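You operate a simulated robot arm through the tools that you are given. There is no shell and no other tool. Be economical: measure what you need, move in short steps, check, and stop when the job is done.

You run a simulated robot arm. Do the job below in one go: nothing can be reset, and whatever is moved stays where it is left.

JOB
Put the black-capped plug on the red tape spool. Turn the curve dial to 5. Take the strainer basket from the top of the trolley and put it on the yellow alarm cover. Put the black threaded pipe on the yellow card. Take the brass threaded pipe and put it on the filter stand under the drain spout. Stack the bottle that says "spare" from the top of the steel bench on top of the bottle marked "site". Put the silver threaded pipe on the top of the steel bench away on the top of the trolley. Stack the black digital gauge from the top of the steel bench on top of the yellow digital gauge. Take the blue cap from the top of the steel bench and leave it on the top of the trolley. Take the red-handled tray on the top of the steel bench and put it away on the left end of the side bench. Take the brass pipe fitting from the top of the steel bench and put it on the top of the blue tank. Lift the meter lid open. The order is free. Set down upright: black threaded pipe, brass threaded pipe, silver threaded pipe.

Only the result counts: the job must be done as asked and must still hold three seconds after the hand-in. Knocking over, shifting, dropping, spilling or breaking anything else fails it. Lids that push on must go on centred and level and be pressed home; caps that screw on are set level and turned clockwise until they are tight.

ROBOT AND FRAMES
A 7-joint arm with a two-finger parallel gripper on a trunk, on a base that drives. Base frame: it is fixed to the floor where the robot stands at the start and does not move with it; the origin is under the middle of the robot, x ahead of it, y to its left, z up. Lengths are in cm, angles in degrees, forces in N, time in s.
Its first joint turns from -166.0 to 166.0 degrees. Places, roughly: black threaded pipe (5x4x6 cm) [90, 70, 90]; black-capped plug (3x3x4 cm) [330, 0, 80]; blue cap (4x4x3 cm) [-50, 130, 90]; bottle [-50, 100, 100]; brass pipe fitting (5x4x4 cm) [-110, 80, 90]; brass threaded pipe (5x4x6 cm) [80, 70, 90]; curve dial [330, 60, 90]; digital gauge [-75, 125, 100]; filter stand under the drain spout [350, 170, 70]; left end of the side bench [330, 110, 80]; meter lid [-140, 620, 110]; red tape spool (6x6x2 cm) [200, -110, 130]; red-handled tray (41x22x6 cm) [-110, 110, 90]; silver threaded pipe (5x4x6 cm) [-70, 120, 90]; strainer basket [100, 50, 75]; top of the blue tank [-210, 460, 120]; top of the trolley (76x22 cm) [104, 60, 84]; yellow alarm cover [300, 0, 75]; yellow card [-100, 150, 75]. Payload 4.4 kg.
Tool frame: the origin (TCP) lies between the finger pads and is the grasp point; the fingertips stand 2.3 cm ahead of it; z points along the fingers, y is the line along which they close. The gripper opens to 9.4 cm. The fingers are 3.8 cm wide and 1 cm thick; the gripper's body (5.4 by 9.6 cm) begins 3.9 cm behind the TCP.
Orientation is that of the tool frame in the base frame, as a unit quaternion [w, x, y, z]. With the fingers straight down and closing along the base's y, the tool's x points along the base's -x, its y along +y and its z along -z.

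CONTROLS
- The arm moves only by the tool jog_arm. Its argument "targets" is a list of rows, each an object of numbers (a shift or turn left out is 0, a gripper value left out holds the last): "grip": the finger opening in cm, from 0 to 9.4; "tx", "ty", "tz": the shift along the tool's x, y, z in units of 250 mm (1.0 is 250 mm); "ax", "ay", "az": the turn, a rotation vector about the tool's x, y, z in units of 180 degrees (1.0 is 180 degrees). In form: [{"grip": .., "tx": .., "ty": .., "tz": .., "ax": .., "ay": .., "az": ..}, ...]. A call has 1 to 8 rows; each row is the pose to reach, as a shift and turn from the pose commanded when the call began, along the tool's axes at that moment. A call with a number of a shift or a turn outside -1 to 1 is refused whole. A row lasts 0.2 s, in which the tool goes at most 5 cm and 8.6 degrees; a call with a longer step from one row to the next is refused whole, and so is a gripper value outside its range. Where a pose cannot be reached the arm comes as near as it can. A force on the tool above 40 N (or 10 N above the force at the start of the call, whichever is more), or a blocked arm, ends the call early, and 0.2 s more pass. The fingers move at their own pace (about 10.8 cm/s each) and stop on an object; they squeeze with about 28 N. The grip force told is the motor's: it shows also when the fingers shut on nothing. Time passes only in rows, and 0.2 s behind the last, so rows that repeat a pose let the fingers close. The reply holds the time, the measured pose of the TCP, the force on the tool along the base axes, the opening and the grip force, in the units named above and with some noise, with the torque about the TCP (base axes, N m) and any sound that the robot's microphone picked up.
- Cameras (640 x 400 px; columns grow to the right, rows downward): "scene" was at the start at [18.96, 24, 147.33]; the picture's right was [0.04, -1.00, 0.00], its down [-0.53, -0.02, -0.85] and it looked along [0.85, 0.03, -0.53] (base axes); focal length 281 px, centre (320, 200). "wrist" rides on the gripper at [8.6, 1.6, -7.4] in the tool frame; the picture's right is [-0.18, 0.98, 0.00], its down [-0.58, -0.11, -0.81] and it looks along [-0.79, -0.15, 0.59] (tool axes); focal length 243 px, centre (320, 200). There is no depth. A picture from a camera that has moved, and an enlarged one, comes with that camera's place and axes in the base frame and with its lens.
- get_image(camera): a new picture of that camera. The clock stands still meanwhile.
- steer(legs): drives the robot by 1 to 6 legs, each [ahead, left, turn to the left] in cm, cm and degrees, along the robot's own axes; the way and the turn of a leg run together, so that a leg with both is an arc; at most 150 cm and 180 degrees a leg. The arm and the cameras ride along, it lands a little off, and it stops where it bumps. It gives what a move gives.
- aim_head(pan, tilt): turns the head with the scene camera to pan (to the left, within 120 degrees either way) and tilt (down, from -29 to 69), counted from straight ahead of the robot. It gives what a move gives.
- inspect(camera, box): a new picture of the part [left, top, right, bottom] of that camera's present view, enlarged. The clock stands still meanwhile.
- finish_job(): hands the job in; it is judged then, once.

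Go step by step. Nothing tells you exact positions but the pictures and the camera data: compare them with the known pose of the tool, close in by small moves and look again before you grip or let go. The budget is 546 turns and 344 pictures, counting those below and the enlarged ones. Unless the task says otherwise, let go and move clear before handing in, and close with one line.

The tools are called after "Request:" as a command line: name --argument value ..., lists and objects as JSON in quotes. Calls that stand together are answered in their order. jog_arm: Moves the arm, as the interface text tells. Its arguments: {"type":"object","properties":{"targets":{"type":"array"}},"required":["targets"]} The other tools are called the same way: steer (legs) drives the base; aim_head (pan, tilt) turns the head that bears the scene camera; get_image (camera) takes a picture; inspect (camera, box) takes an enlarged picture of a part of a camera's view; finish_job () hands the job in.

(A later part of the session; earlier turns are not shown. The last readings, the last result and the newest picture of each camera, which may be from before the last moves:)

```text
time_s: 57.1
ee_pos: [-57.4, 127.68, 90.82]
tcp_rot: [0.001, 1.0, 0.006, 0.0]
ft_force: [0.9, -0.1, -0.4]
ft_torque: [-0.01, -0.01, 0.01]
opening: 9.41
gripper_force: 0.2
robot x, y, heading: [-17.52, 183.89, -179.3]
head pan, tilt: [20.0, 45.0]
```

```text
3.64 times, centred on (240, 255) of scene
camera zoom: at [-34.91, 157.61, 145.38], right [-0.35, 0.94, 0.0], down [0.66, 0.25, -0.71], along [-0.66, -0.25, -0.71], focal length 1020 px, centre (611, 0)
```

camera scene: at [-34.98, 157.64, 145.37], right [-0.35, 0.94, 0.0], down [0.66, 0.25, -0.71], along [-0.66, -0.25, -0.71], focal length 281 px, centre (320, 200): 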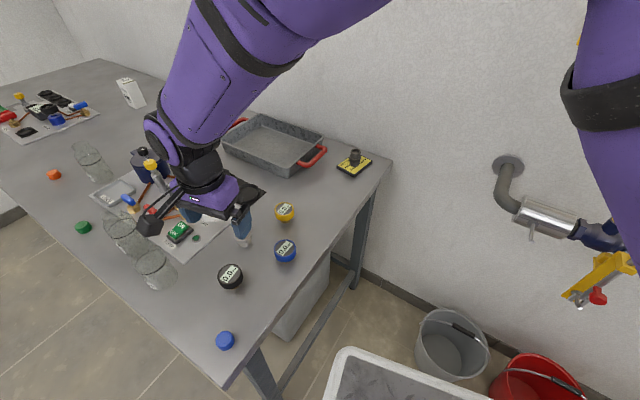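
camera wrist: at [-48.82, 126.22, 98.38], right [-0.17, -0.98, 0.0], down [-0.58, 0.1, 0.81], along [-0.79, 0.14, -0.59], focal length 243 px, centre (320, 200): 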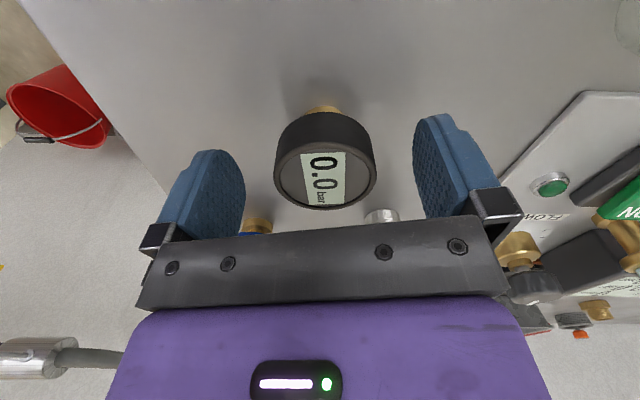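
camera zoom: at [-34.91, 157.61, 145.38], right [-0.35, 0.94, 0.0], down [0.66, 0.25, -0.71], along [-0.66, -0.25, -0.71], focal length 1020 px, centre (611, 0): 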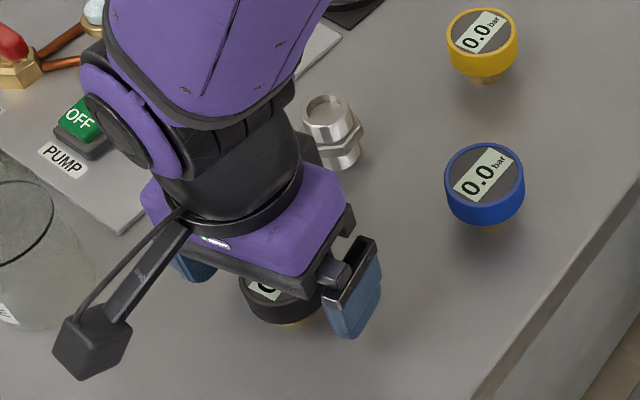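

Request:
jog_arm --targets '[{"grip": 0}, {"grip": 0}, {"grip": 0}, {"grip": 0}]'

Request:
jog_arm --targets '[{"tz": -0.1}, {"tz": -0.25}, {"tz": -0.4}, {"tz": -0.5}]'

Request:
get_image --camera "wrist"

Request:
inspect --camera "scene" --box '[160, 180, 320, 290]'

```text
time_s: 58.1
ee_pos: [-57.49, 127.7, 90.89]
tcp_rot: [0.0, 1.0, 0.006, 0.0]
ft_force: [-0.3, -0.7, 1.2]
ft_torque: [0.0, 0.0, -0.01]
opening: 5.09
gripper_force: 28.3
robot x, y, heading: [-17.58, 184.0, -179.4]
head pan, tilt: [20.0, 45.0]
```

```text
time_s: 59.1
ee_pos: [-57.32, 127.67, 103.43]
tcp_rot: [-0.001, 1.0, 0.006, 0.0]
ft_force: [-0.6, -1.0, -2.2]
ft_torque: [0.01, -0.02, 0.03]
opening: 5.06
gripper_force: 28.2
robot x, y, heading: [-17.73, 184.09, -179.3]
head pan, tilt: [20.0, 45.0]
```

```text
304 pictures are left
camera wrist: at [-48.77, 126.21, 110.95], right [-0.17, -0.99, 0.0], down [-0.58, 0.1, 0.81], along [-0.79, 0.14, -0.59], focal length 243 px, centre (320, 200)
```

wrist: 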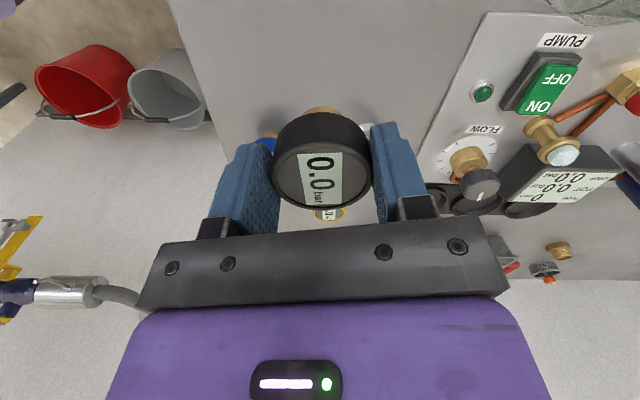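

```text
3.64 times, centred on (240, 235) of scene
camera zoom: at [-34.93, 157.57, 145.37], right [-0.35, 0.94, 0.0], down [0.66, 0.25, -0.71], along [-0.66, -0.25, -0.71], focal length 1020 px, centre (611, 73)
```

zoom: 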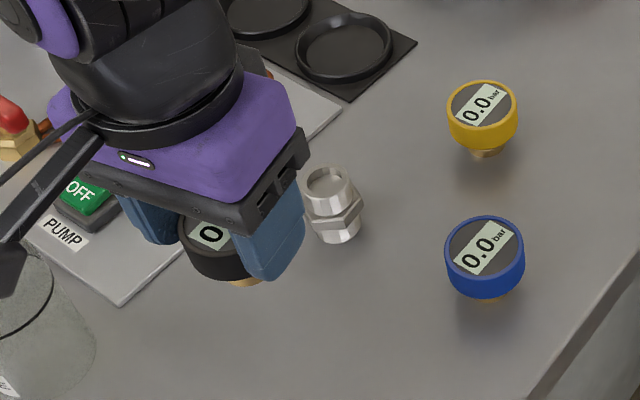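

Yellow gauge ≈ (-78.8, 130.8). Carrying the black gauge over it.

Request:
jog_arm --targets '[{"tx": -0.17, "ty": -0.03}, {"tx": -0.34, "ty": -0.06}, {"tx": -0.51, "ty": -0.09}, {"tx": -0.68, "ty": -0.12}, {"tx": -0.86, "ty": -0.135}, {"tx": -0.86, "ty": -0.135}]'

Request:
get_image --camera "wrist"

Request:
inspect --camera "scene" --box '[230, 150, 340, 230]'

```text
time_s: 60.5
ee_pos: [-79.1, 130.98, 103.29]
tcp_rot: [0.0, 1.0, 0.006, 0.001]
ft_force: [0.6, -0.9, -3.2]
ft_torque: [-0.01, -0.01, 0.01]
opening: 5.03
gripper_force: 27.8
robot x, y, heading: [-17.74, 184.18, -179.2]
head pan, tilt: [20.0, 45.0]
```

```text
302 pictures are left
camera wrist: at [-70.51, 129.52, 110.92], right [-0.17, -0.98, 0.0], down [-0.58, 0.1, 0.81], along [-0.79, 0.14, -0.59], focal length 243 px, centre (320, 200)
```

wrist: 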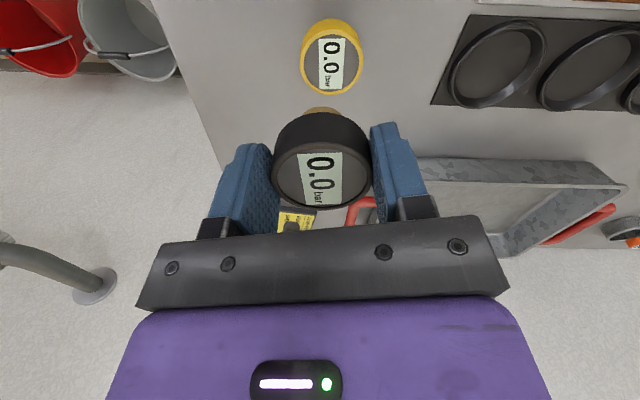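

```text
5.00 times, centred on (285, 190) of scene
camera zoom: at [-34.92, 157.61, 145.37], right [-0.35, 0.94, 0.0], down [0.66, 0.25, -0.71], along [-0.66, -0.25, -0.71], focal length 1403 px, centre (495, 250)
```

zoom: 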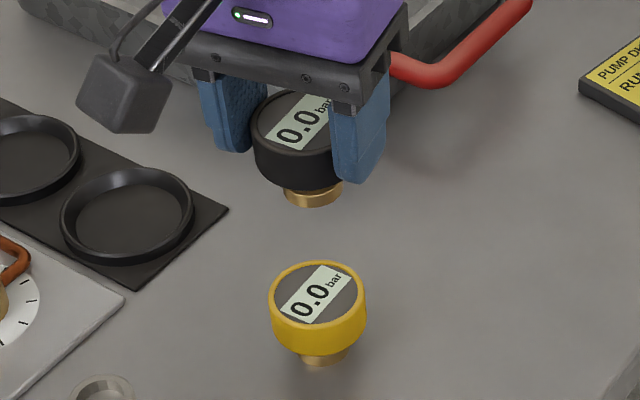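

Request:
jog_arm --targets '[{"tx": -0.01, "ty": 0.01, "tz": 0.08}, {"tx": -0.01, "ty": 0.01, "tz": 0.16}, {"tx": -0.01, "ty": 0.01, "tz": 0.21}, {"tx": -0.01, "ty": 0.01, "tz": 0.21}]'

Request:
get_image --camera "wrist"

Request:
inspect --camera "scene" --box '[230, 150, 340, 230]'

```text
time_s: 61.5
ee_pos: [-79.22, 130.57, 98.07]
tcp_rot: [0.0, 1.0, 0.007, 0.0]
ft_force: [-0.8, -1.0, -2.8]
ft_torque: [0.0, -0.01, 0.02]
opening: 5.06
gripper_force: 28.0
robot x, y, heading: [-17.73, 184.02, -179.1]
head pan, tilt: [20.0, 45.0]
```

```text
300 pictures are left
camera wrist: at [-70.61, 129.17, 105.62], right [-0.17, -0.98, 0.0], down [-0.58, 0.1, 0.81], along [-0.79, 0.14, -0.59], focal length 243 px, centre (320, 200)
```

wrist: 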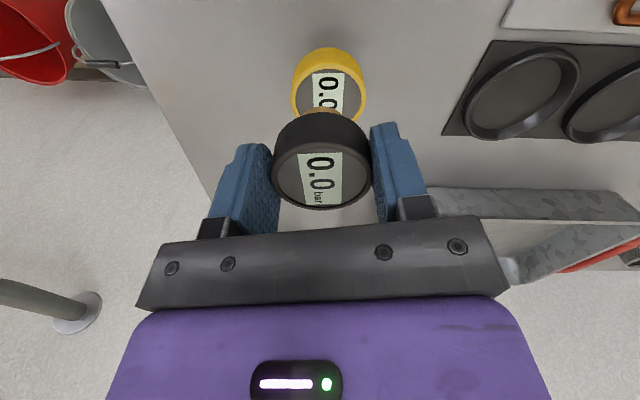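

```text
5.00 times, centred on (285, 190) of scene
camera zoom: at [-34.92, 157.61, 145.37], right [-0.35, 0.94, 0.0], down [0.66, 0.25, -0.71], along [-0.66, -0.25, -0.71], focal length 1403 px, centre (495, 250)
```

zoom: 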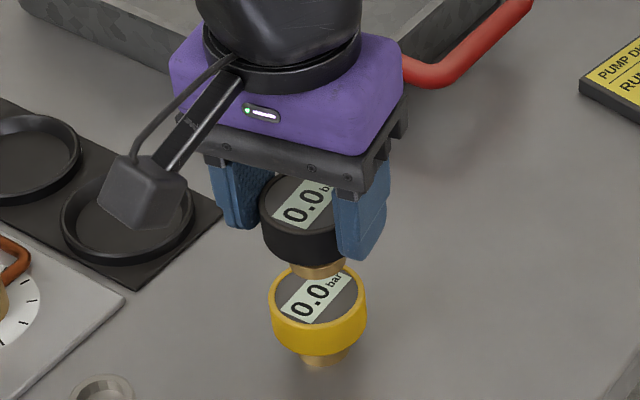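

Request:
jog_arm --targets '[{"tz": 0.02}, {"tz": 0.04}, {"tz": 0.05}, {"tz": 0.06}, {"tz": 0.06}]'

Request:
inspect --camera "scene" --box '[250, 160, 320, 230]'

```text
time_s: 62.7
ee_pos: [-79.25, 130.73, 96.64]
tcp_rot: [0.001, 1.0, 0.006, 0.0]
ft_force: [-0.6, 0.1, -2.4]
ft_torque: [-0.03, -0.03, 0.0]
opening: 5.05
gripper_force: 28.0
robot x, y, heading: [-17.64, 184.18, -179.3]
head pan, tilt: [20.0, 45.0]
```

```text
5.71 times, centred on (285, 195) of scene
camera zoom: at [-34.92, 157.61, 145.37], right [-0.35, 0.94, 0.0], down [0.66, 0.25, -0.71], along [-0.66, -0.25, -0.71], focal length 1604 px, centre (520, 229)
```

zoom: 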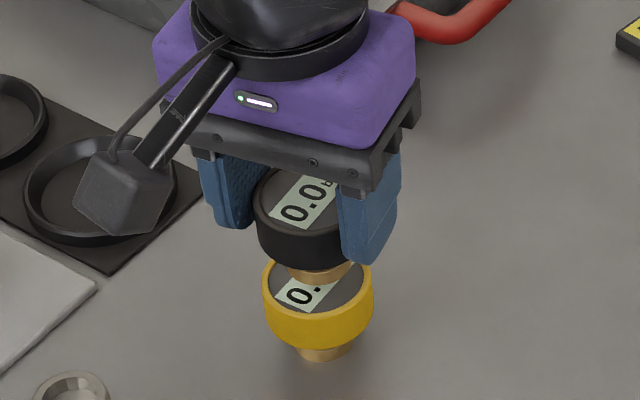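

Request:
jog_arm --targets '[{"tz": 0.01}, {"tz": 0.02}, {"tz": 0.02}]'

Request:
jog_arm --targets '[{"tz": 0.01}, {"tz": 0.02}, {"tz": 0.02}]'

```text
time_s: 63.5
ee_pos: [-79.26, 130.59, 96.12]
tcp_rot: [0.0, 1.0, 0.006, 0.0]
ft_force: [-0.4, 0.9, -1.9]
ft_torque: [0.02, -0.01, 0.01]
opening: 5.06
gripper_force: 28.1
robot x, y, heading: [-17.76, 183.76, -179.5]
head pan, tilt: [20.0, 45.0]
```

```text
time_s: 64.3
ee_pos: [-79.07, 130.65, 95.63]
tcp_rot: [0.0, 1.0, 0.007, 0.0]
ft_force: [0.4, 0.4, -2.1]
ft_torque: [-0.02, -0.02, -0.02]
opening: 5.06
gripper_force: 28.5
robot x, y, heading: [-17.39, 184.09, -179.3]
head pan, tilt: [20.0, 45.0]
```

Request:
jog_arm --targets '[{"tz": 0.01}, {"tz": 0.02}, {"tz": 0.02}]'

Request:
inspect --camera "scene" --box '[250, 160, 320, 230]'

```text
time_s: 65.1
ee_pos: [-79.22, 130.62, 95.09]
tcp_rot: [0.0, 1.0, 0.006, -0.001]
ft_force: [1.2, 2.6, 7.8]
ft_torque: [0.21, -0.1, 0.0]
opening: 5.06
gripper_force: 27.8
robot x, y, heading: [-17.62, 183.86, -179.6]
head pan, tilt: [20.0, 45.0]
```

```text
5.71 times, centred on (285, 195) of scene
camera zoom: at [-34.89, 157.64, 145.38], right [-0.35, 0.94, 0.0], down [0.66, 0.25, -0.71], along [-0.66, -0.25, -0.71], focal length 1604 px, centre (520, 229)
```

zoom: 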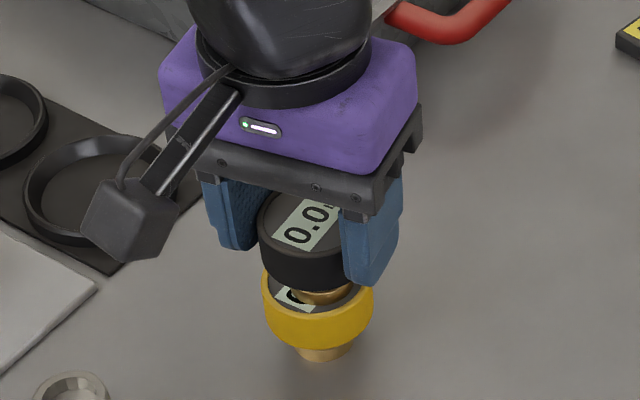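

Nearly centred, about half a centimetre towards me; I lift slightly, correct and set down.

Request:
jog_arm --targets '[{"tz": -0.03}, {"tz": -0.03, "tx": -0.02, "ty": 0.008}, {"tz": 0.0, "tx": -0.02, "ty": 0.008}, {"tz": 0.01, "tx": -0.02, "ty": 0.008}, {"tz": 0.01, "tx": -0.02, "ty": 0.008}]'

Request:
jog_arm --targets '[{"grip": 5.6}, {"grip": 6.5}, {"grip": 8}, {"grip": 8, "tz": -0.1}, {"grip": 8, "tz": -0.3}, {"grip": 8, "tz": -0.45}]'

Request:
inspect --camera "scene" --box '[240, 150, 340, 250]'

Request:
get_image --camera "wrist"

```text
time_s: 66.3
ee_pos: [-79.69, 130.43, 95.04]
tcp_rot: [0.002, 1.0, 0.007, -0.001]
ft_force: [-2.0, 0.3, 24.8]
ft_torque: [-0.02, 0.2, 0.01]
opening: 5.08
gripper_force: 27.9
robot x, y, heading: [-17.54, 183.8, -179.1]
head pan, tilt: [20.0, 45.0]
```

```text
time_s: 67.7
ee_pos: [-79.77, 130.41, 106.09]
tcp_rot: [0.001, 1.0, 0.007, 0.0]
ft_force: [-0.3, -0.4, -0.6]
ft_torque: [0.02, 0.0, 0.03]
opening: 8.02
gripper_force: 0.1
robot x, y, heading: [-17.59, 184.0, -179.4]
head pan, tilt: [20.0, 45.0]
```

```text
4.00 times, centred on (290, 200) of scene
camera zoom: at [-34.94, 157.57, 145.36], right [-0.35, 0.94, 0.0], down [0.66, 0.25, -0.71], along [-0.66, -0.25, -0.71], focal length 1122 px, centre (440, 200)
```

zoom: 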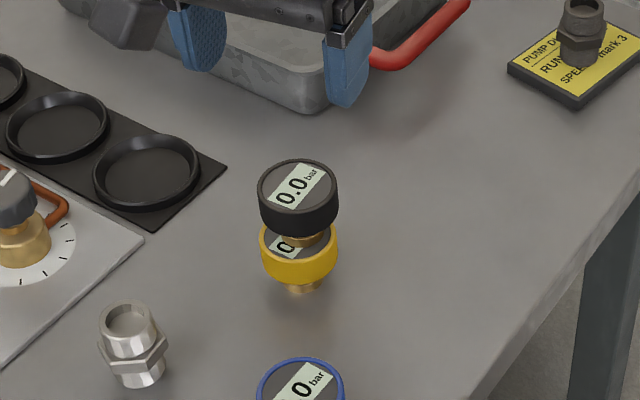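

```text
295 pictures are left
camera wrist: at [-71.13, 128.9, 113.68], right [-0.17, -0.98, 0.0], down [-0.58, 0.1, 0.81], along [-0.79, 0.14, -0.59], focal length 243 px, centre (320, 200)
```

wrist: 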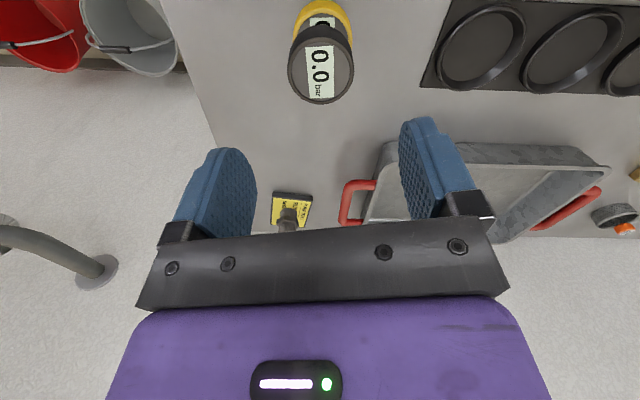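

Gauges stacked. Next the silver pipe at ≈ (-69, 124): move above it.

Request:
jog_arm --targets '[{"grip": 9.4, "tx": 0.15, "ty": 0.09}, {"tx": 0.3, "ty": 0.18}, {"tx": 0.43, "ty": 0.265}, {"tx": 0.43, "ty": 0.265, "tz": 0.15}, {"tx": 0.43, "ty": 0.265, "tz": 0.28}]'

Request:
get_image --camera "wrist"

Request:
inspect --camera "scene" --box '[190, 170, 340, 270]'

```text
time_s: 68.9
ee_pos: [-68.96, 123.9, 99.29]
tcp_rot: [0.001, 1.0, 0.007, 0.0]
ft_force: [0.1, 0.0, 0.0]
ft_torque: [0.01, 0.04, 0.03]
opening: 9.4
gripper_force: 0.1
robot x, y, heading: [-17.93, 184.09, -179.3]
head pan, tilt: [20.0, 45.0]
```

```text
294 pictures are left
camera wrist: at [-60.31, 122.39, 106.76], right [-0.17, -0.98, 0.0], down [-0.58, 0.1, 0.81], along [-0.79, 0.14, -0.59], focal length 243 px, centre (320, 200)
```

wrist: 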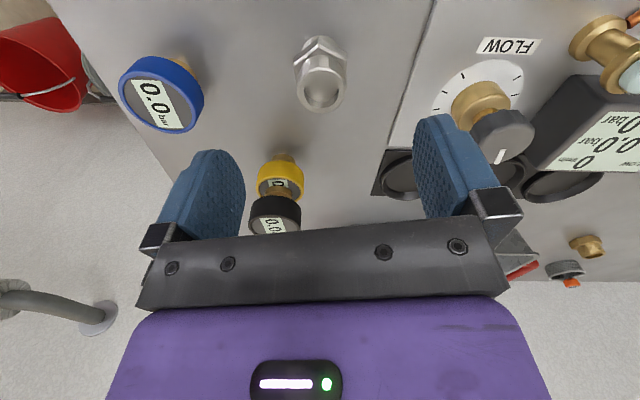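

```text
4.00 times, centred on (265, 220) of scene
camera zoom: at [-34.89, 157.64, 145.38], right [-0.35, 0.94, 0.0], down [0.66, 0.25, -0.71], along [-0.66, -0.25, -0.71], focal length 1122 px, centre (540, 120)
```

zoom: 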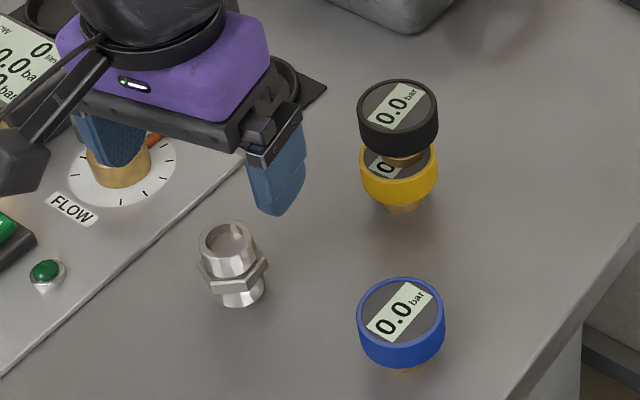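

Well aligned; descending and gripping.

Request:
jog_arm --targets '[{"tz": 0.12}, {"tz": 0.24}, {"tz": 0.36}, {"tz": 0.42}, {"tz": 0.42}]'

Request:
get_image --camera "wrist"

```text
time_s: 70.1
ee_pos: [-68.96, 123.83, 88.61]
tcp_rot: [0.0, 1.0, 0.006, -0.001]
ft_force: [1.2, -0.2, 0.3]
ft_torque: [0.01, -0.01, 0.0]
opening: 9.38
gripper_force: 0.1
robot x, y, heading: [-17.64, 183.88, -179.4]
head pan, tilt: [20.0, 45.0]
```

```text
292 pictures are left
camera wrist: at [-60.32, 122.35, 96.17], right [-0.17, -0.98, 0.0], down [-0.58, 0.1, 0.81], along [-0.79, 0.14, -0.59], focal length 243 px, centre (320, 200)
```

wrist: 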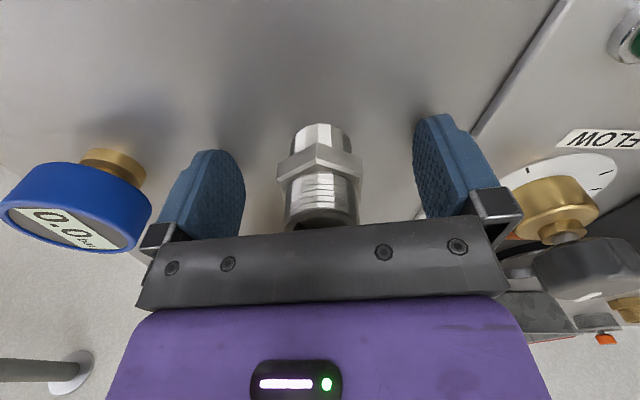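

Request:
jog_arm --targets '[{"grip": 0}, {"grip": 0}, {"grip": 0}, {"grip": 0}, {"grip": 0, "tz": -0.2}, {"grip": 0, "tz": -0.4}, {"grip": 0, "tz": -0.6}, {"grip": 0, "tz": -0.8}]'

Request:
get_image --camera "wrist"

```text
time_s: 71.9
ee_pos: [-68.87, 123.84, 108.75]
tcp_rot: [-0.001, 1.0, 0.006, 0.0]
ft_force: [-0.8, 0.0, -1.4]
ft_torque: [0.02, 0.04, -0.02]
opening: 4.24
gripper_force: 28.0
robot x, y, heading: [-17.44, 183.93, -179.1]
head pan, tilt: [20.0, 45.0]
```

```text
291 pictures are left
camera wrist: at [-60.21, 122.36, 116.17], right [-0.17, -0.99, 0.0], down [-0.58, 0.1, 0.81], along [-0.79, 0.14, -0.59], focal length 243 px, centre (320, 200)
```

wrist: 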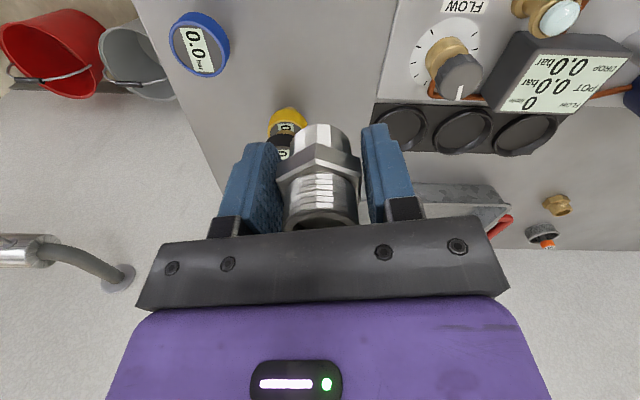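

Silver pipe held. I bring the arm back to the front, then drive back to the trolley's left side.

Request:
jog_arm --targets '[{"tx": -0.05, "ty": -0.16, "tz": -0.05}, {"tx": -0.1, "ty": -0.33, "tz": -0.1}, {"tx": -0.15, "ty": -0.5, "tz": -0.15}, {"tx": -0.2, "ty": -0.66, "tz": -0.2}, {"tx": -0.25, "ty": -0.83, "tz": -0.2}, {"tx": -0.27, "ty": -1.0, "tz": -0.2}]'

Request:
jog_arm --targets '[{"tx": -0.05, "ty": -0.16}, {"tx": -0.1, "ty": -0.33}, {"tx": -0.15, "ty": -0.5}, {"tx": -0.2, "ty": -0.66}, {"tx": -0.25, "ty": -0.83}, {"tx": -0.27, "ty": -1.0}]'

Request:
steer --legs '[[-27, -5, 0], [0, 0, 179.4], [0, -124, 0]]'

Request:
aim_head --pan 0 --tilt 45

Request:
get_image --camera "scene"

```text
time_s: 73.3
ee_pos: [-75.88, 148.76, 113.56]
tcp_rot: [0.0, 1.0, 0.008, 0.0]
ft_force: [-0.1, -1.7, -0.7]
ft_torque: [0.04, 0.02, 0.0]
opening: 4.25
gripper_force: 28.4
robot x, y, heading: [-17.57, 184.31, -179.1]
head pan, tilt: [20.0, 45.0]
```

```text
time_s: 74.7
ee_pos: [-82.92, 173.68, 113.67]
tcp_rot: [0.001, 1.0, 0.007, 0.0]
ft_force: [0.5, -0.6, -1.2]
ft_torque: [0.08, 0.04, 0.02]
opening: 4.26
gripper_force: 28.1
robot x, y, heading: [-17.51, 183.89, -179.3]
head pan, tilt: [20.0, 45.0]
```

```text
time_s: 90.0
ee_pos: [79.55, 77.2, 113.75]
tcp_rot: [0.0, -0.024, 1.0, -0.001]
ft_force: [-0.7, -0.3, -1.1]
ft_torque: [-0.01, -0.02, -0.02]
opening: 4.25
gripper_force: 28.1
robot x, y, heading: [14.61, 64.41, 2.6]
head pan, tilt: [20.0, 45.0]
```

```text
time_s: 90.8
ee_pos: [79.58, 77.44, 113.66]
tcp_rot: [0.0, -0.024, 1.0, 0.0]
ft_force: [-0.3, -0.2, 0.3]
ft_torque: [0.0, -0.02, 0.02]
opening: 4.28
gripper_force: 28.0
robot x, y, heading: [14.62, 64.81, 2.6]
head pan, tilt: [0.0, 45.0]
```

```text
290 pictures are left
camera scene: at [31.6, 89.17, 145.38], right [0.05, -1.0, 0.0], down [-0.71, -0.03, -0.71], along [0.71, 0.03, -0.71], focal length 281 px, centre (320, 200)
```

scene: 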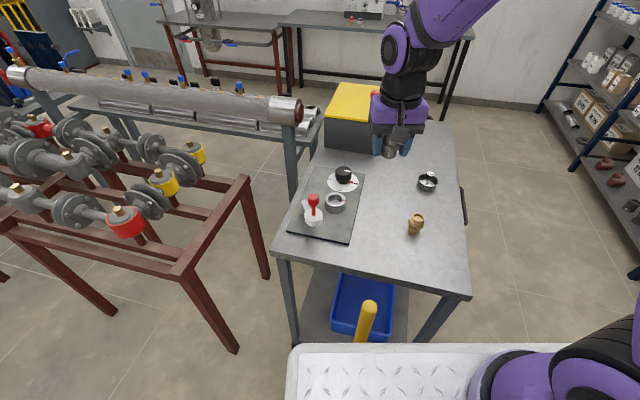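

I landed a bit far forward, near the yellow pole; back off a little first.

Request:
steer --legs '[[-6, 0, -2.6]]'

Request:
get_image --camera "scene"

```text
time_s: 91.8
ee_pos: [74.16, 74.04, 113.67]
tcp_rot: [0.0, 0.0, 1.0, 0.0]
ft_force: [0.2, 0.3, -1.8]
ft_torque: [-0.02, 0.02, 0.0]
opening: 4.25
gripper_force: 28.0
robot x, y, heading: [8.45, 64.34, 0.2]
head pan, tilt: [0.0, 45.0]
```

```text
289 pictures are left
camera scene: at [26.69, 88.22, 145.38], right [0.0, -1.0, 0.0], down [-0.71, 0.0, -0.71], along [0.71, 0.0, -0.71], focal length 281 px, centre (320, 200)
```

scene: 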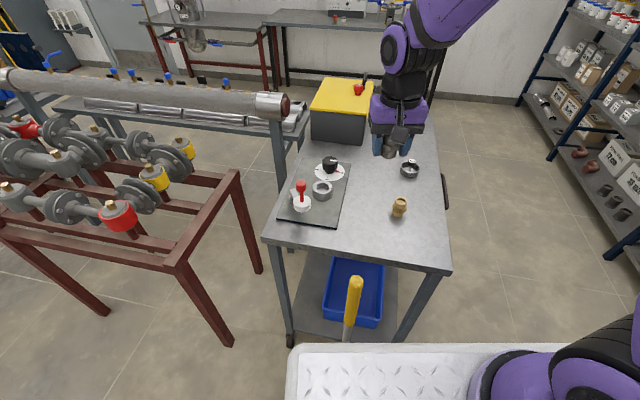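

Moving the silver pipe over a free spot on the trolley, (94, 69).

Request:
jog_arm --targets '[{"tx": -0.18, "ty": -0.05}, {"tx": -0.36, "ty": -0.1}, {"tx": -0.54, "ty": -0.15}, {"tx": -0.7, "ty": -0.2, "tz": 0.1}, {"tx": -0.79, "ty": -0.2, "tz": 0.25}, {"tx": -0.79, "ty": -0.2, "tz": 0.43}, {"tx": -0.79, "ty": -0.2, "tz": 0.61}, {"tx": -0.79, "ty": -0.2, "tz": 0.75}]'

Request:
get_image --camera "wrist"

Request:
inspect --camera "scene" --box '[260, 110, 460, 260]'

```text
time_s: 93.6
ee_pos: [93.86, 69.11, 94.94]
tcp_rot: [0.0, -0.001, 1.0, 0.0]
ft_force: [-0.1, -0.3, -0.2]
ft_torque: [0.0, 0.0, 0.02]
opening: 4.26
gripper_force: 28.1
robot x, y, heading: [8.44, 64.51, 0.1]
head pan, tilt: [0.0, 45.0]
```

```text
288 pictures are left
camera wrist: at [85.1, 70.78, 102.51], right [0.18, 0.98, 0.0], down [0.58, -0.11, 0.81], along [0.79, -0.15, -0.59], focal length 243 px, centre (320, 200)
```

wrist: 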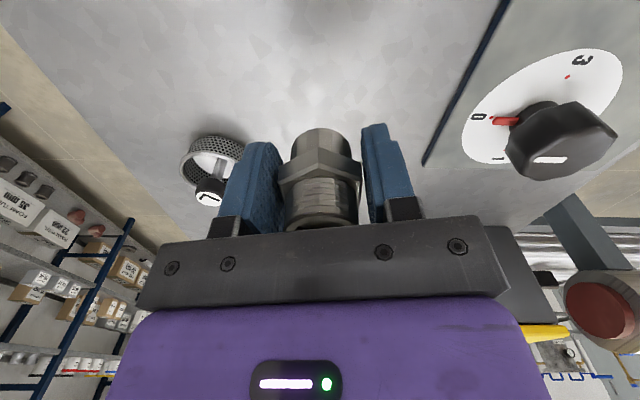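

```text
2.67 times, centred on (360, 185) of scene
camera zoom: at [26.64, 88.21, 145.38], right [0.0, -1.0, 0.0], down [-0.71, 0.0, -0.71], along [0.71, 0.0, -0.71], focal length 748 px, centre (213, 240)
```

zoom: 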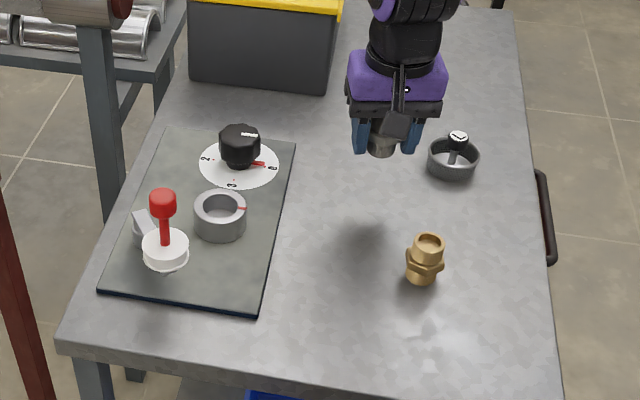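

Request:
jog_arm --targets '[{"tz": 0.07}, {"tz": 0.14}, {"tz": 0.2}, {"tz": 0.22}, {"tz": 0.23}, {"tz": 0.24}, {"tz": 0.25}, {"tz": 0.26}]'

Request:
jog_arm --targets '[{"tz": 0.01}, {"tz": 0.02}, {"tz": 0.02}]'

```text
time_s: 95.4
ee_pos: [93.76, 69.09, 88.31]
tcp_rot: [0.0, -0.001, 1.0, 0.001]
ft_force: [-0.3, -0.5, -2.1]
ft_torque: [-0.02, 0.03, -0.03]
opening: 4.24
gripper_force: 27.7
robot x, y, heading: [8.85, 64.34, 0.2]
head pan, tilt: [0.0, 45.0]
```

```text
time_s: 96.2
ee_pos: [93.81, 69.21, 87.94]
tcp_rot: [-0.001, -0.001, 1.0, 0.001]
ft_force: [-0.8, 0.6, -1.7]
ft_torque: [-0.03, -0.01, -0.01]
opening: 4.23
gripper_force: 28.6
robot x, y, heading: [8.7, 64.33, 0.2]
head pan, tilt: [0.0, 45.0]
```

Request:
jog_arm --targets '[{"tz": 0.01}, {"tz": 0.02}, {"tz": 0.03}, {"tz": 0.03}]'

Request:
inspect --camera "scene" --box '[330, 130, 430, 230]'

```text
time_s: 97.2
ee_pos: [93.91, 69.17, 87.26]
tcp_rot: [0.002, -0.001, 1.0, 0.0]
ft_force: [2.7, -1.6, 28.0]
ft_torque: [-0.26, 0.29, 0.16]
opening: 4.26
gripper_force: 27.6
robot x, y, heading: [8.57, 64.83, -0.1]
head pan, tilt: [0.0, 45.0]
```

```text
4.00 times, centred on (380, 180) of scene
camera zoom: at [26.59, 88.2, 145.39], right [0.0, -1.0, 0.0], down [-0.71, 0.0, -0.71], along [0.71, 0.0, -0.71], focal length 1122 px, centre (80, 280)
```

zoom: 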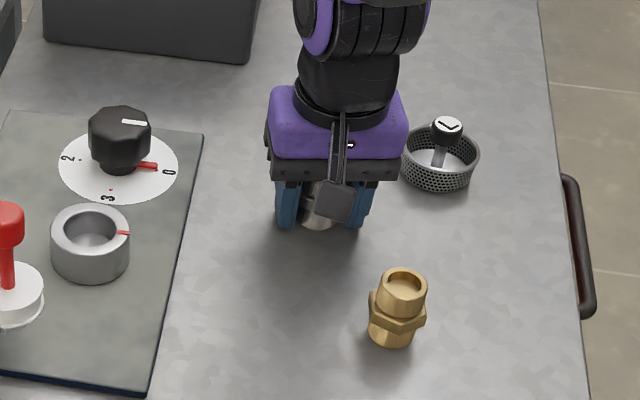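

Seated; release and lift.

Request:
jog_arm --targets '[{"grip": 5}, {"grip": 6.5}, {"grip": 7}, {"grip": 7, "tz": -0.15}, {"grip": 7, "tz": -0.33}, {"grip": 7, "tz": -0.5}, {"grip": 7, "tz": -0.7}, {"grip": 7, "tz": -0.85}]'

Request:
inspect --camera "scene" --box '[330, 130, 430, 230]'

```text
time_s: 97.8
ee_pos: [93.91, 69.73, 87.29]
tcp_rot: [0.002, -0.003, 1.0, 0.002]
ft_force: [-2.0, 5.1, 7.9]
ft_torque: [-0.14, 0.2, -0.19]
opening: 6.74
gripper_force: 0.1
robot x, y, heading: [8.75, 64.66, 0.3]
head pan, tilt: [0.0, 45.0]
stopped in row 3: the force on the tool passed its limit at 44 N (the readings are from after the stop); the commanded pose is now the measured one
```

```text
4.00 times, centred on (380, 180) of scene
camera zoom: at [26.64, 88.28, 145.38], right [0.0, -1.0, 0.0], down [-0.71, 0.0, -0.71], along [0.71, 0.0, -0.71], focal length 1122 px, centre (80, 280)
```

zoom: 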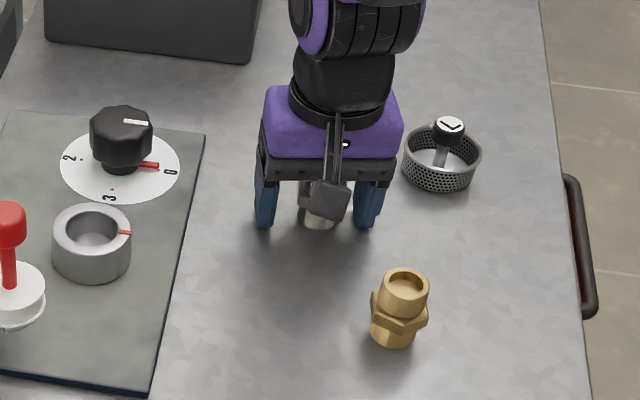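

Request:
jog_arm --targets '[{"grip": 7, "tz": -0.08}, {"grip": 7, "tz": -0.2}, {"grip": 7, "tz": -0.35}, {"grip": 7, "tz": -0.5}, {"grip": 7, "tz": -0.7}, {"grip": 7, "tz": -0.85}]'

Request:
inspect --camera "scene" --box '[330, 130, 430, 230]'

```text
time_s: 99.2
ee_pos: [93.86, 69.45, 108.45]
tcp_rot: [0.002, -0.002, 1.0, 0.002]
ft_force: [0.9, -0.9, -0.9]
ft_torque: [0.01, 0.01, -0.02]
opening: 6.98
gripper_force: 0.1
robot x, y, heading: [8.69, 64.66, 0.1]
head pan, tilt: [0.0, 45.0]
```

```text
4.00 times, centred on (380, 180) of scene
camera zoom: at [26.74, 88.27, 145.37], right [0.0, -1.0, 0.0], down [-0.71, 0.0, -0.71], along [0.71, 0.0, -0.71], focal length 1122 px, centre (80, 280)
```

zoom: 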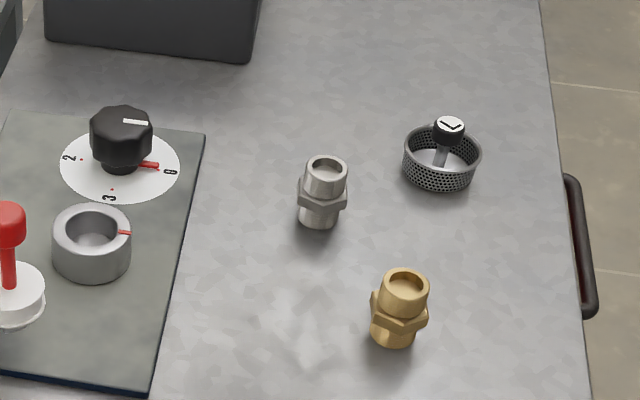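

Silver pipe stands upright on the trolley. Now the brass pipe at ≈ (81.9, 65.3).

Request:
jog_arm --targets '[{"grip": 9.4, "tx": 0.17, "ty": -0.06}, {"tx": 0.34, "ty": -0.12}, {"tx": 0.48, "ty": -0.165}, {"tx": 0.48, "ty": -0.165, "tz": 0.19}, {"tx": 0.48, "ty": -0.165, "tz": 0.37}]'

Request:
get_image --camera "wrist"

Request:
inspect --camera "scene" --box '[330, 150, 450, 250]'

```text
time_s: 100.4
ee_pos: [81.6, 65.27, 99.17]
tcp_rot: [0.002, -0.002, 1.0, 0.001]
ft_force: [-0.2, 0.4, 0.4]
ft_torque: [0.02, -0.06, -0.01]
opening: 9.42
gripper_force: 0.1
robot x, y, heading: [8.67, 64.26, 0.4]
head pan, tilt: [0.0, 45.0]
```

```text
283 pictures are left
camera wrist: at [73.01, 66.8, 106.75], right [0.18, 0.98, 0.0], down [0.58, -0.11, 0.81], along [0.8, -0.14, -0.59], focal length 243 px, centre (320, 200)
```

wrist: 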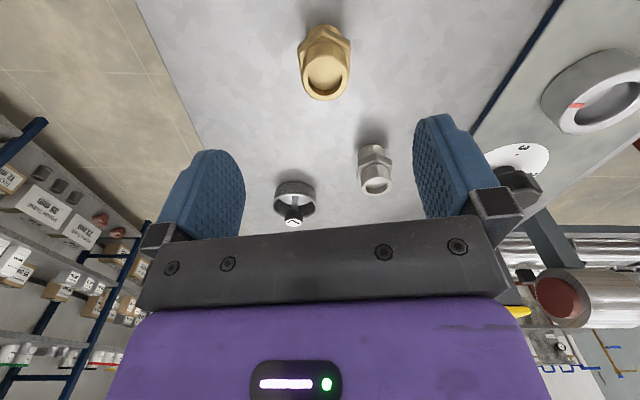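

```text
4.00 times, centred on (390, 200) of scene
camera zoom: at [26.62, 88.25, 145.38], right [0.0, -1.0, 0.0], down [-0.71, 0.0, -0.71], along [0.71, 0.0, -0.71], focal length 1122 px, centre (40, 200)
```

zoom: 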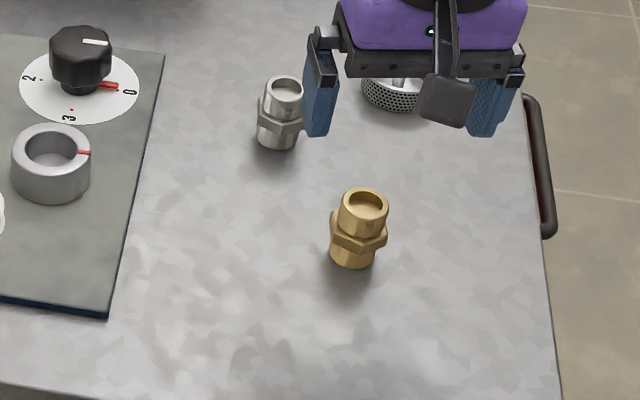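

Request:
jog_arm --targets '[{"ty": 0.012, "tz": 0.13}, {"ty": 0.012, "tz": 0.26}, {"ty": 0.012, "tz": 0.39}, {"ty": 0.012, "tz": 0.45}, {"ty": 0.012, "tz": 0.45}]'

Request:
jog_arm --targets '[{"grip": 0}, {"grip": 0}, {"grip": 0}, {"grip": 0}, {"grip": 0, "tz": -0.2}, {"grip": 0, "tz": -0.4}, {"grip": 0, "tz": -0.6}, {"grip": 0, "tz": -0.8}]'

Request:
get_image --camera "wrist"

```text
time_s: 101.6
ee_pos: [81.86, 65.66, 87.91]
tcp_rot: [0.001, -0.002, 1.0, 0.002]
ft_force: [-0.8, -0.6, 0.2]
ft_torque: [0.03, -0.01, 0.0]
opening: 9.41
gripper_force: 0.1
robot x, y, heading: [8.57, 64.66, 0.2]
head pan, tilt: [0.0, 45.0]
```

```text
time_s: 103.4
ee_pos: [81.93, 65.62, 107.71]
tcp_rot: [0.001, -0.002, 1.0, 0.002]
ft_force: [0.8, -0.6, -2.2]
ft_torque: [0.0, 0.04, 0.03]
opening: 4.26
gripper_force: 28.3
robot x, y, heading: [8.66, 64.74, -0.0]
head pan, tilt: [0.0, 45.0]
```

```text
281 pictures are left
camera wrist: at [73.2, 67.25, 115.35], right [0.18, 0.98, 0.0], down [0.58, -0.11, 0.81], along [0.79, -0.14, -0.59], focal length 243 px, centre (320, 200)
```

wrist: 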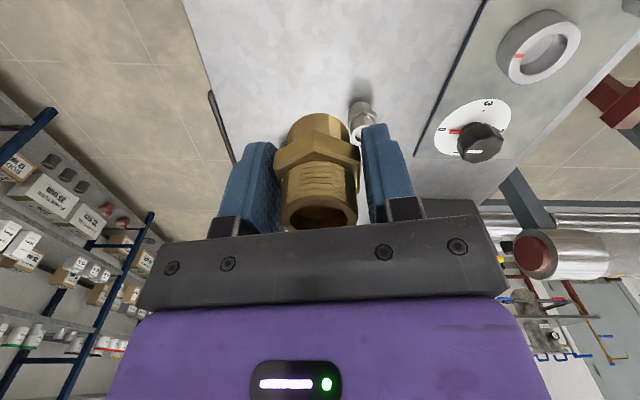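

Brass pipe held. I retract and drive round the front of the trolley toward the side benches.

Request:
jog_arm --targets '[{"tz": -0.15}, {"tx": 0.15, "tz": -0.3}, {"tx": 0.3, "tz": -0.4}, {"tx": 0.4, "tz": -0.4}]'

Request:
steer --legs '[[0, -92, 0], [150, 0, 0], [32, 0, 0], [0, 0, 90]]'

Request:
aim_head --pan -40 --tilt 25

Request:
get_image --camera "scene"

Request:
aim_head --pan 20 --tilt 30

Request:
get_image --camera "scene"

```text
refused: row 2 steps farther than a row can; nothing moved
```

```text
time_s: 120.8
ee_pos: [189.03, 46.52, 107.87]
tcp_rot: [0.0, 0.71, -0.704, -0.003]
ft_force: [0.3, 0.3, -0.8]
ft_torque: [0.02, 0.02, 0.01]
opening: 4.23
gripper_force: 28.1
robot x, y, heading: [190.31, -26.81, 90.4]
head pan, tilt: [0.0, 45.0]
```

```text
time_s: 121.9
ee_pos: [188.99, 46.37, 107.84]
tcp_rot: [0.0, 0.709, -0.705, -0.003]
ft_force: [0.4, -1.0, -1.3]
ft_torque: [0.04, -0.01, 0.02]
opening: 4.26
gripper_force: 28.2
robot x, y, heading: [190.13, -26.93, 90.4]
head pan, tilt: [-40.0, 25.0]
```

```text
280 pictures are left
camera scene: at [172.65, -9.8, 148.43], right [0.77, -0.64, 0.0], down [-0.27, -0.33, -0.91], along [0.58, 0.7, -0.42], focal length 281 px, centre (320, 200)
```

scene: 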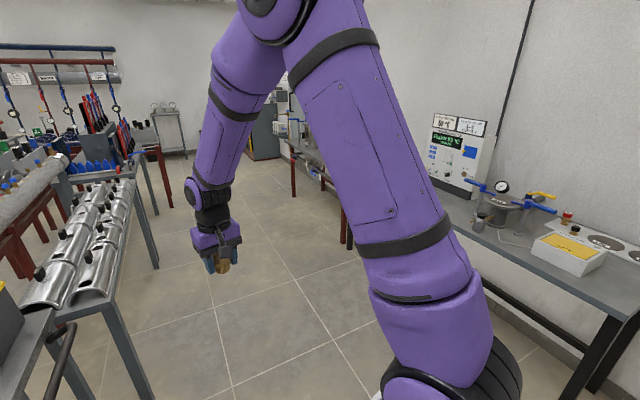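

```text
time_s: 123.2
ee_pos: [189.09, 46.38, 107.87]
tcp_rot: [0.0, 0.71, -0.705, -0.003]
ft_force: [-0.8, -0.3, -1.7]
ft_torque: [0.02, 0.01, -0.01]
opening: 4.26
gripper_force: 28.4
robot x, y, heading: [190.19, -27.21, 90.3]
head pan, tilt: [20.0, 30.0]
```

```text
279 pictures are left
camera scene: at [163.64, -8.42, 147.64], right [0.94, 0.35, 0.0], down [0.17, -0.47, -0.87], along [-0.3, 0.81, -0.5], focal length 281 px, centre (320, 200)
```

scene: 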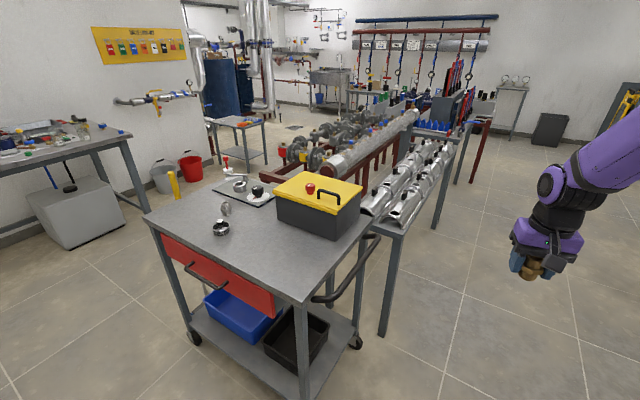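

The corridor ahead is clear. I shift right and go ahead, then look at the filter bench.

Request:
steer --legs '[[0, -38, 0], [145, 0, 0]]'

Request:
aim_head --pan -80 --tilt 30

Request:
get_image --camera "scene"

Request:
aim_head --pan -50 --tilt 30

Request:
get_image --camera "scene"

```text
time_s: 132.4
ee_pos: [227.64, 191.6, 107.83]
tcp_rot: [0.0, 0.707, -0.707, -0.003]
ft_force: [0.2, 0.3, -1.5]
ft_torque: [0.0, -0.02, 0.0]
opening: 4.21
gripper_force: 27.5
robot x, y, heading: [228.32, 118.32, 90.0]
head pan, tilt: [20.0, 30.0]
```

```text
time_s: 134.1
ee_pos: [227.74, 191.58, 107.77]
tcp_rot: [0.0, 0.707, -0.707, -0.003]
ft_force: [0.8, 0.4, -1.1]
ft_torque: [0.01, 0.0, 0.01]
opening: 4.24
gripper_force: 27.9
robot x, y, heading: [228.41, 117.78, 89.7]
head pan, tilt: [-80.0, 30.0]
```

```text
278 pictures are left
camera scene: at [213.81, 130.03, 147.64], right [0.17, -0.99, 0.0], down [-0.49, -0.09, -0.87], along [0.85, 0.15, -0.5], focal length 281 px, centre (320, 200)
```

scene: 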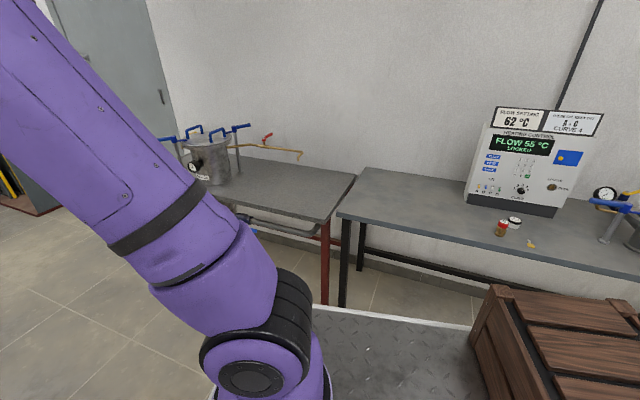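

```text
time_s: 135.1
ee_pos: [227.67, 191.57, 107.84]
tcp_rot: [0.0, -0.707, 0.707, 0.003]
ft_force: [-0.2, 0.8, -1.7]
ft_torque: [0.01, 0.0, 0.0]
opening: 4.26
gripper_force: 28.4
robot x, y, heading: [228.59, 117.99, 89.8]
head pan, tilt: [-50.0, 30.0]
```

```text
277 pictures are left
camera scene: at [211.85, 134.27, 147.64], right [0.64, -0.77, 0.0], down [-0.38, -0.32, -0.87], along [0.67, 0.55, -0.5], focal length 281 px, centre (320, 200)
```

scene: 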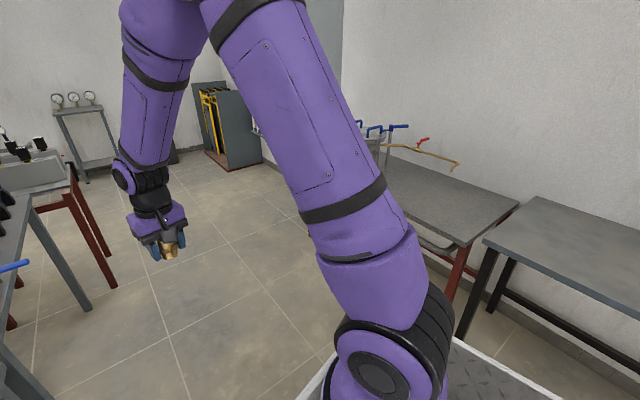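

Request:
aim_head --pan -75 --tilt 30

Request:
inspect --camera "scene" --box '[190, 100, 400, 230]'

Request:
inspect --camera "scene" --box '[430, 90, 640, 260]'

```text
time_s: 136.0
ee_pos: [227.64, 191.53, 107.86]
tcp_rot: [0.0, 0.707, -0.707, -0.003]
ft_force: [0.7, -0.2, -1.7]
ft_torque: [0.01, -0.01, -0.02]
opening: 4.22
gripper_force: 28.1
robot x, y, heading: [228.31, 118.2, 89.8]
head pan, tilt: [-75.0, 30.0]
```

```text
3.05 times, centred on (295, 165) of scene
camera zoom: at [213.64, 130.8, 147.64], right [0.26, -0.97, 0.0], down [-0.48, -0.13, -0.87], along [0.84, 0.22, -0.5], focal length 855 px, centre (396, 307)
```

zoom: 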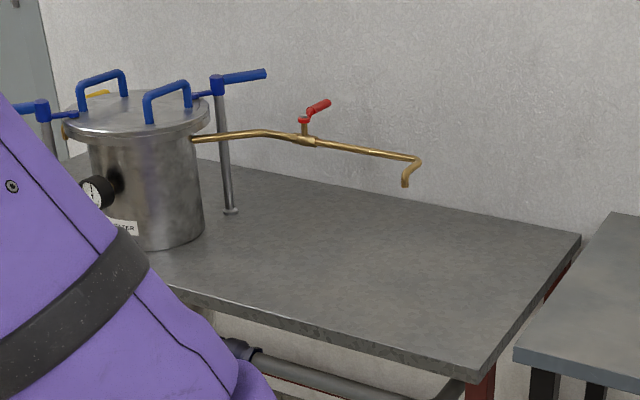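

```text
2.35 times, centred on (535, 175) of scene
camera zoom: at [213.64, 130.8, 147.64], right [0.26, -0.97, 0.0], down [-0.48, -0.13, -0.87], along [0.84, 0.22, -0.5], focal length 660 px, centre (-186, 259)
```

zoom: 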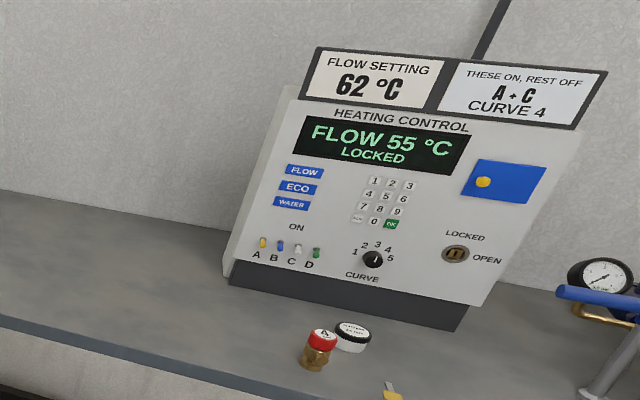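

The filter stand is the grey bench; the spout end is near (350, 167), z≈91. I turn to face it and move up with some distance.

Request:
steer --legs '[[0, 0, -90], [0, 46, 0]]'

Request:
aim_head --pan 0 --tilt 25

Request:
get_image --camera "scene"

```text
time_s: 142.6
ee_pos: [301.66, 165.4, 107.74]
tcp_rot: [0.001, -0.001, 1.0, 0.002]
ft_force: [-0.2, 0.4, -1.6]
ft_torque: [0.04, 0.02, 0.0]
opening: 4.23
gripper_force: 28.3
robot x, y, heading: [228.45, 164.44, -0.2]
head pan, tilt: [-75.0, 30.0]
```

```text
time_s: 144.0
ee_pos: [301.61, 165.47, 107.83]
tcp_rot: [0.002, -0.001, 1.0, 0.001]
ft_force: [0.1, 0.0, -1.9]
ft_torque: [0.02, -0.01, 0.0]
opening: 4.22
gripper_force: 27.8
robot x, y, heading: [228.02, 164.46, 0.3]
head pan, tilt: [0.0, 25.0]
```

```text
274 pictures are left
camera scene: at [247.53, 188.17, 148.43], right [0.0, -1.0, 0.0], down [-0.42, 0.0, -0.91], along [0.91, 0.0, -0.42], focal length 281 px, centre (320, 200)
```

scene: 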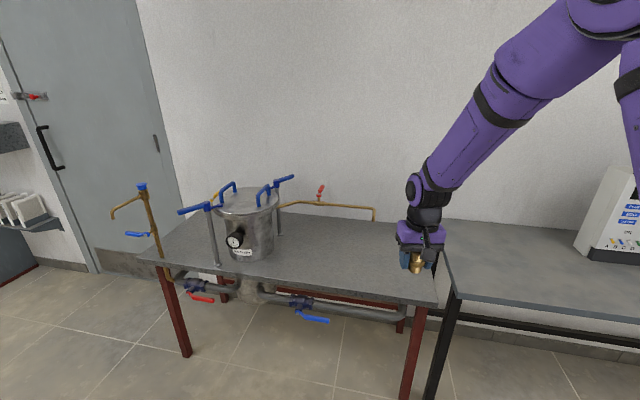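

Spout end triangulated at (351.4, 165.5, 91), stand top z≈72. I'll set the pipe down in front of it, regrip it from a slant and carry it under the spout. Drive 14 cm closer and tilt the head down.

Request:
steer --legs '[[14, 0, 0]]'

Request:
jog_arm --targets '[{"tx": -0.18}, {"tx": -0.36}, {"tx": -0.54}, {"tx": -0.72}, {"tx": -0.9}, {"tx": -0.9, "tz": 0.2}, {"tx": -0.9, "tz": 0.4}, {"tx": -0.9, "tz": 0.6}]'

Request:
aim_head --pan -10 --tilt 40

Request:
get_image --camera "scene"

```text
time_s: 145.4
ee_pos: [315.66, 165.71, 107.82]
tcp_rot: [0.002, -0.002, 1.0, 0.002]
ft_force: [-0.4, 0.2, -1.6]
ft_torque: [0.01, 0.02, 0.0]
opening: 4.22
gripper_force: 28.1
robot x, y, heading: [242.32, 164.68, 0.0]
head pan, tilt: [0.0, 25.0]
```

```text
time_s: 147.2
ee_pos: [338.2, 165.7, 92.93]
tcp_rot: [0.002, -0.002, 1.0, 0.001]
ft_force: [-0.8, 0.2, 0.1]
ft_torque: [0.04, -0.03, 0.0]
opening: 4.19
gripper_force: 28.6
robot x, y, heading: [242.84, 164.89, 0.2]
head pan, tilt: [0.0, 25.0]
```

```text
time_s: 147.9
ee_pos: [338.25, 165.88, 92.86]
tcp_rot: [0.002, -0.003, 1.0, 0.002]
ft_force: [0.0, -0.4, 0.4]
ft_torque: [0.0, 0.0, 0.01]
opening: 4.21
gripper_force: 28.5
robot x, y, heading: [242.82, 164.71, 0.2]
head pan, tilt: [-10.0, 40.0]
```

```text
273 pictures are left
camera scene: at [260.68, 186.77, 146.11], right [-0.17, -0.99, 0.0], down [-0.63, 0.11, -0.77], along [0.76, -0.13, -0.64], focal length 281 px, centre (320, 200)
```

scene: 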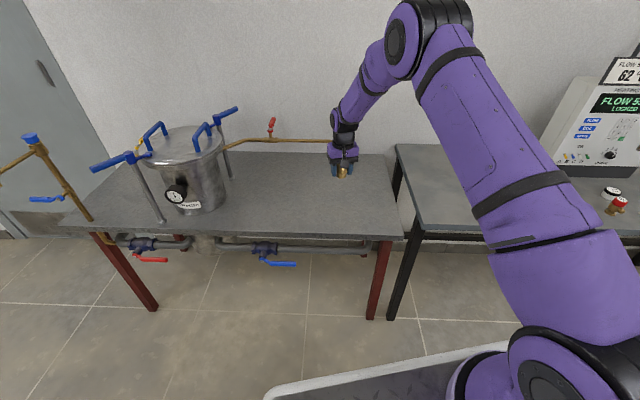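

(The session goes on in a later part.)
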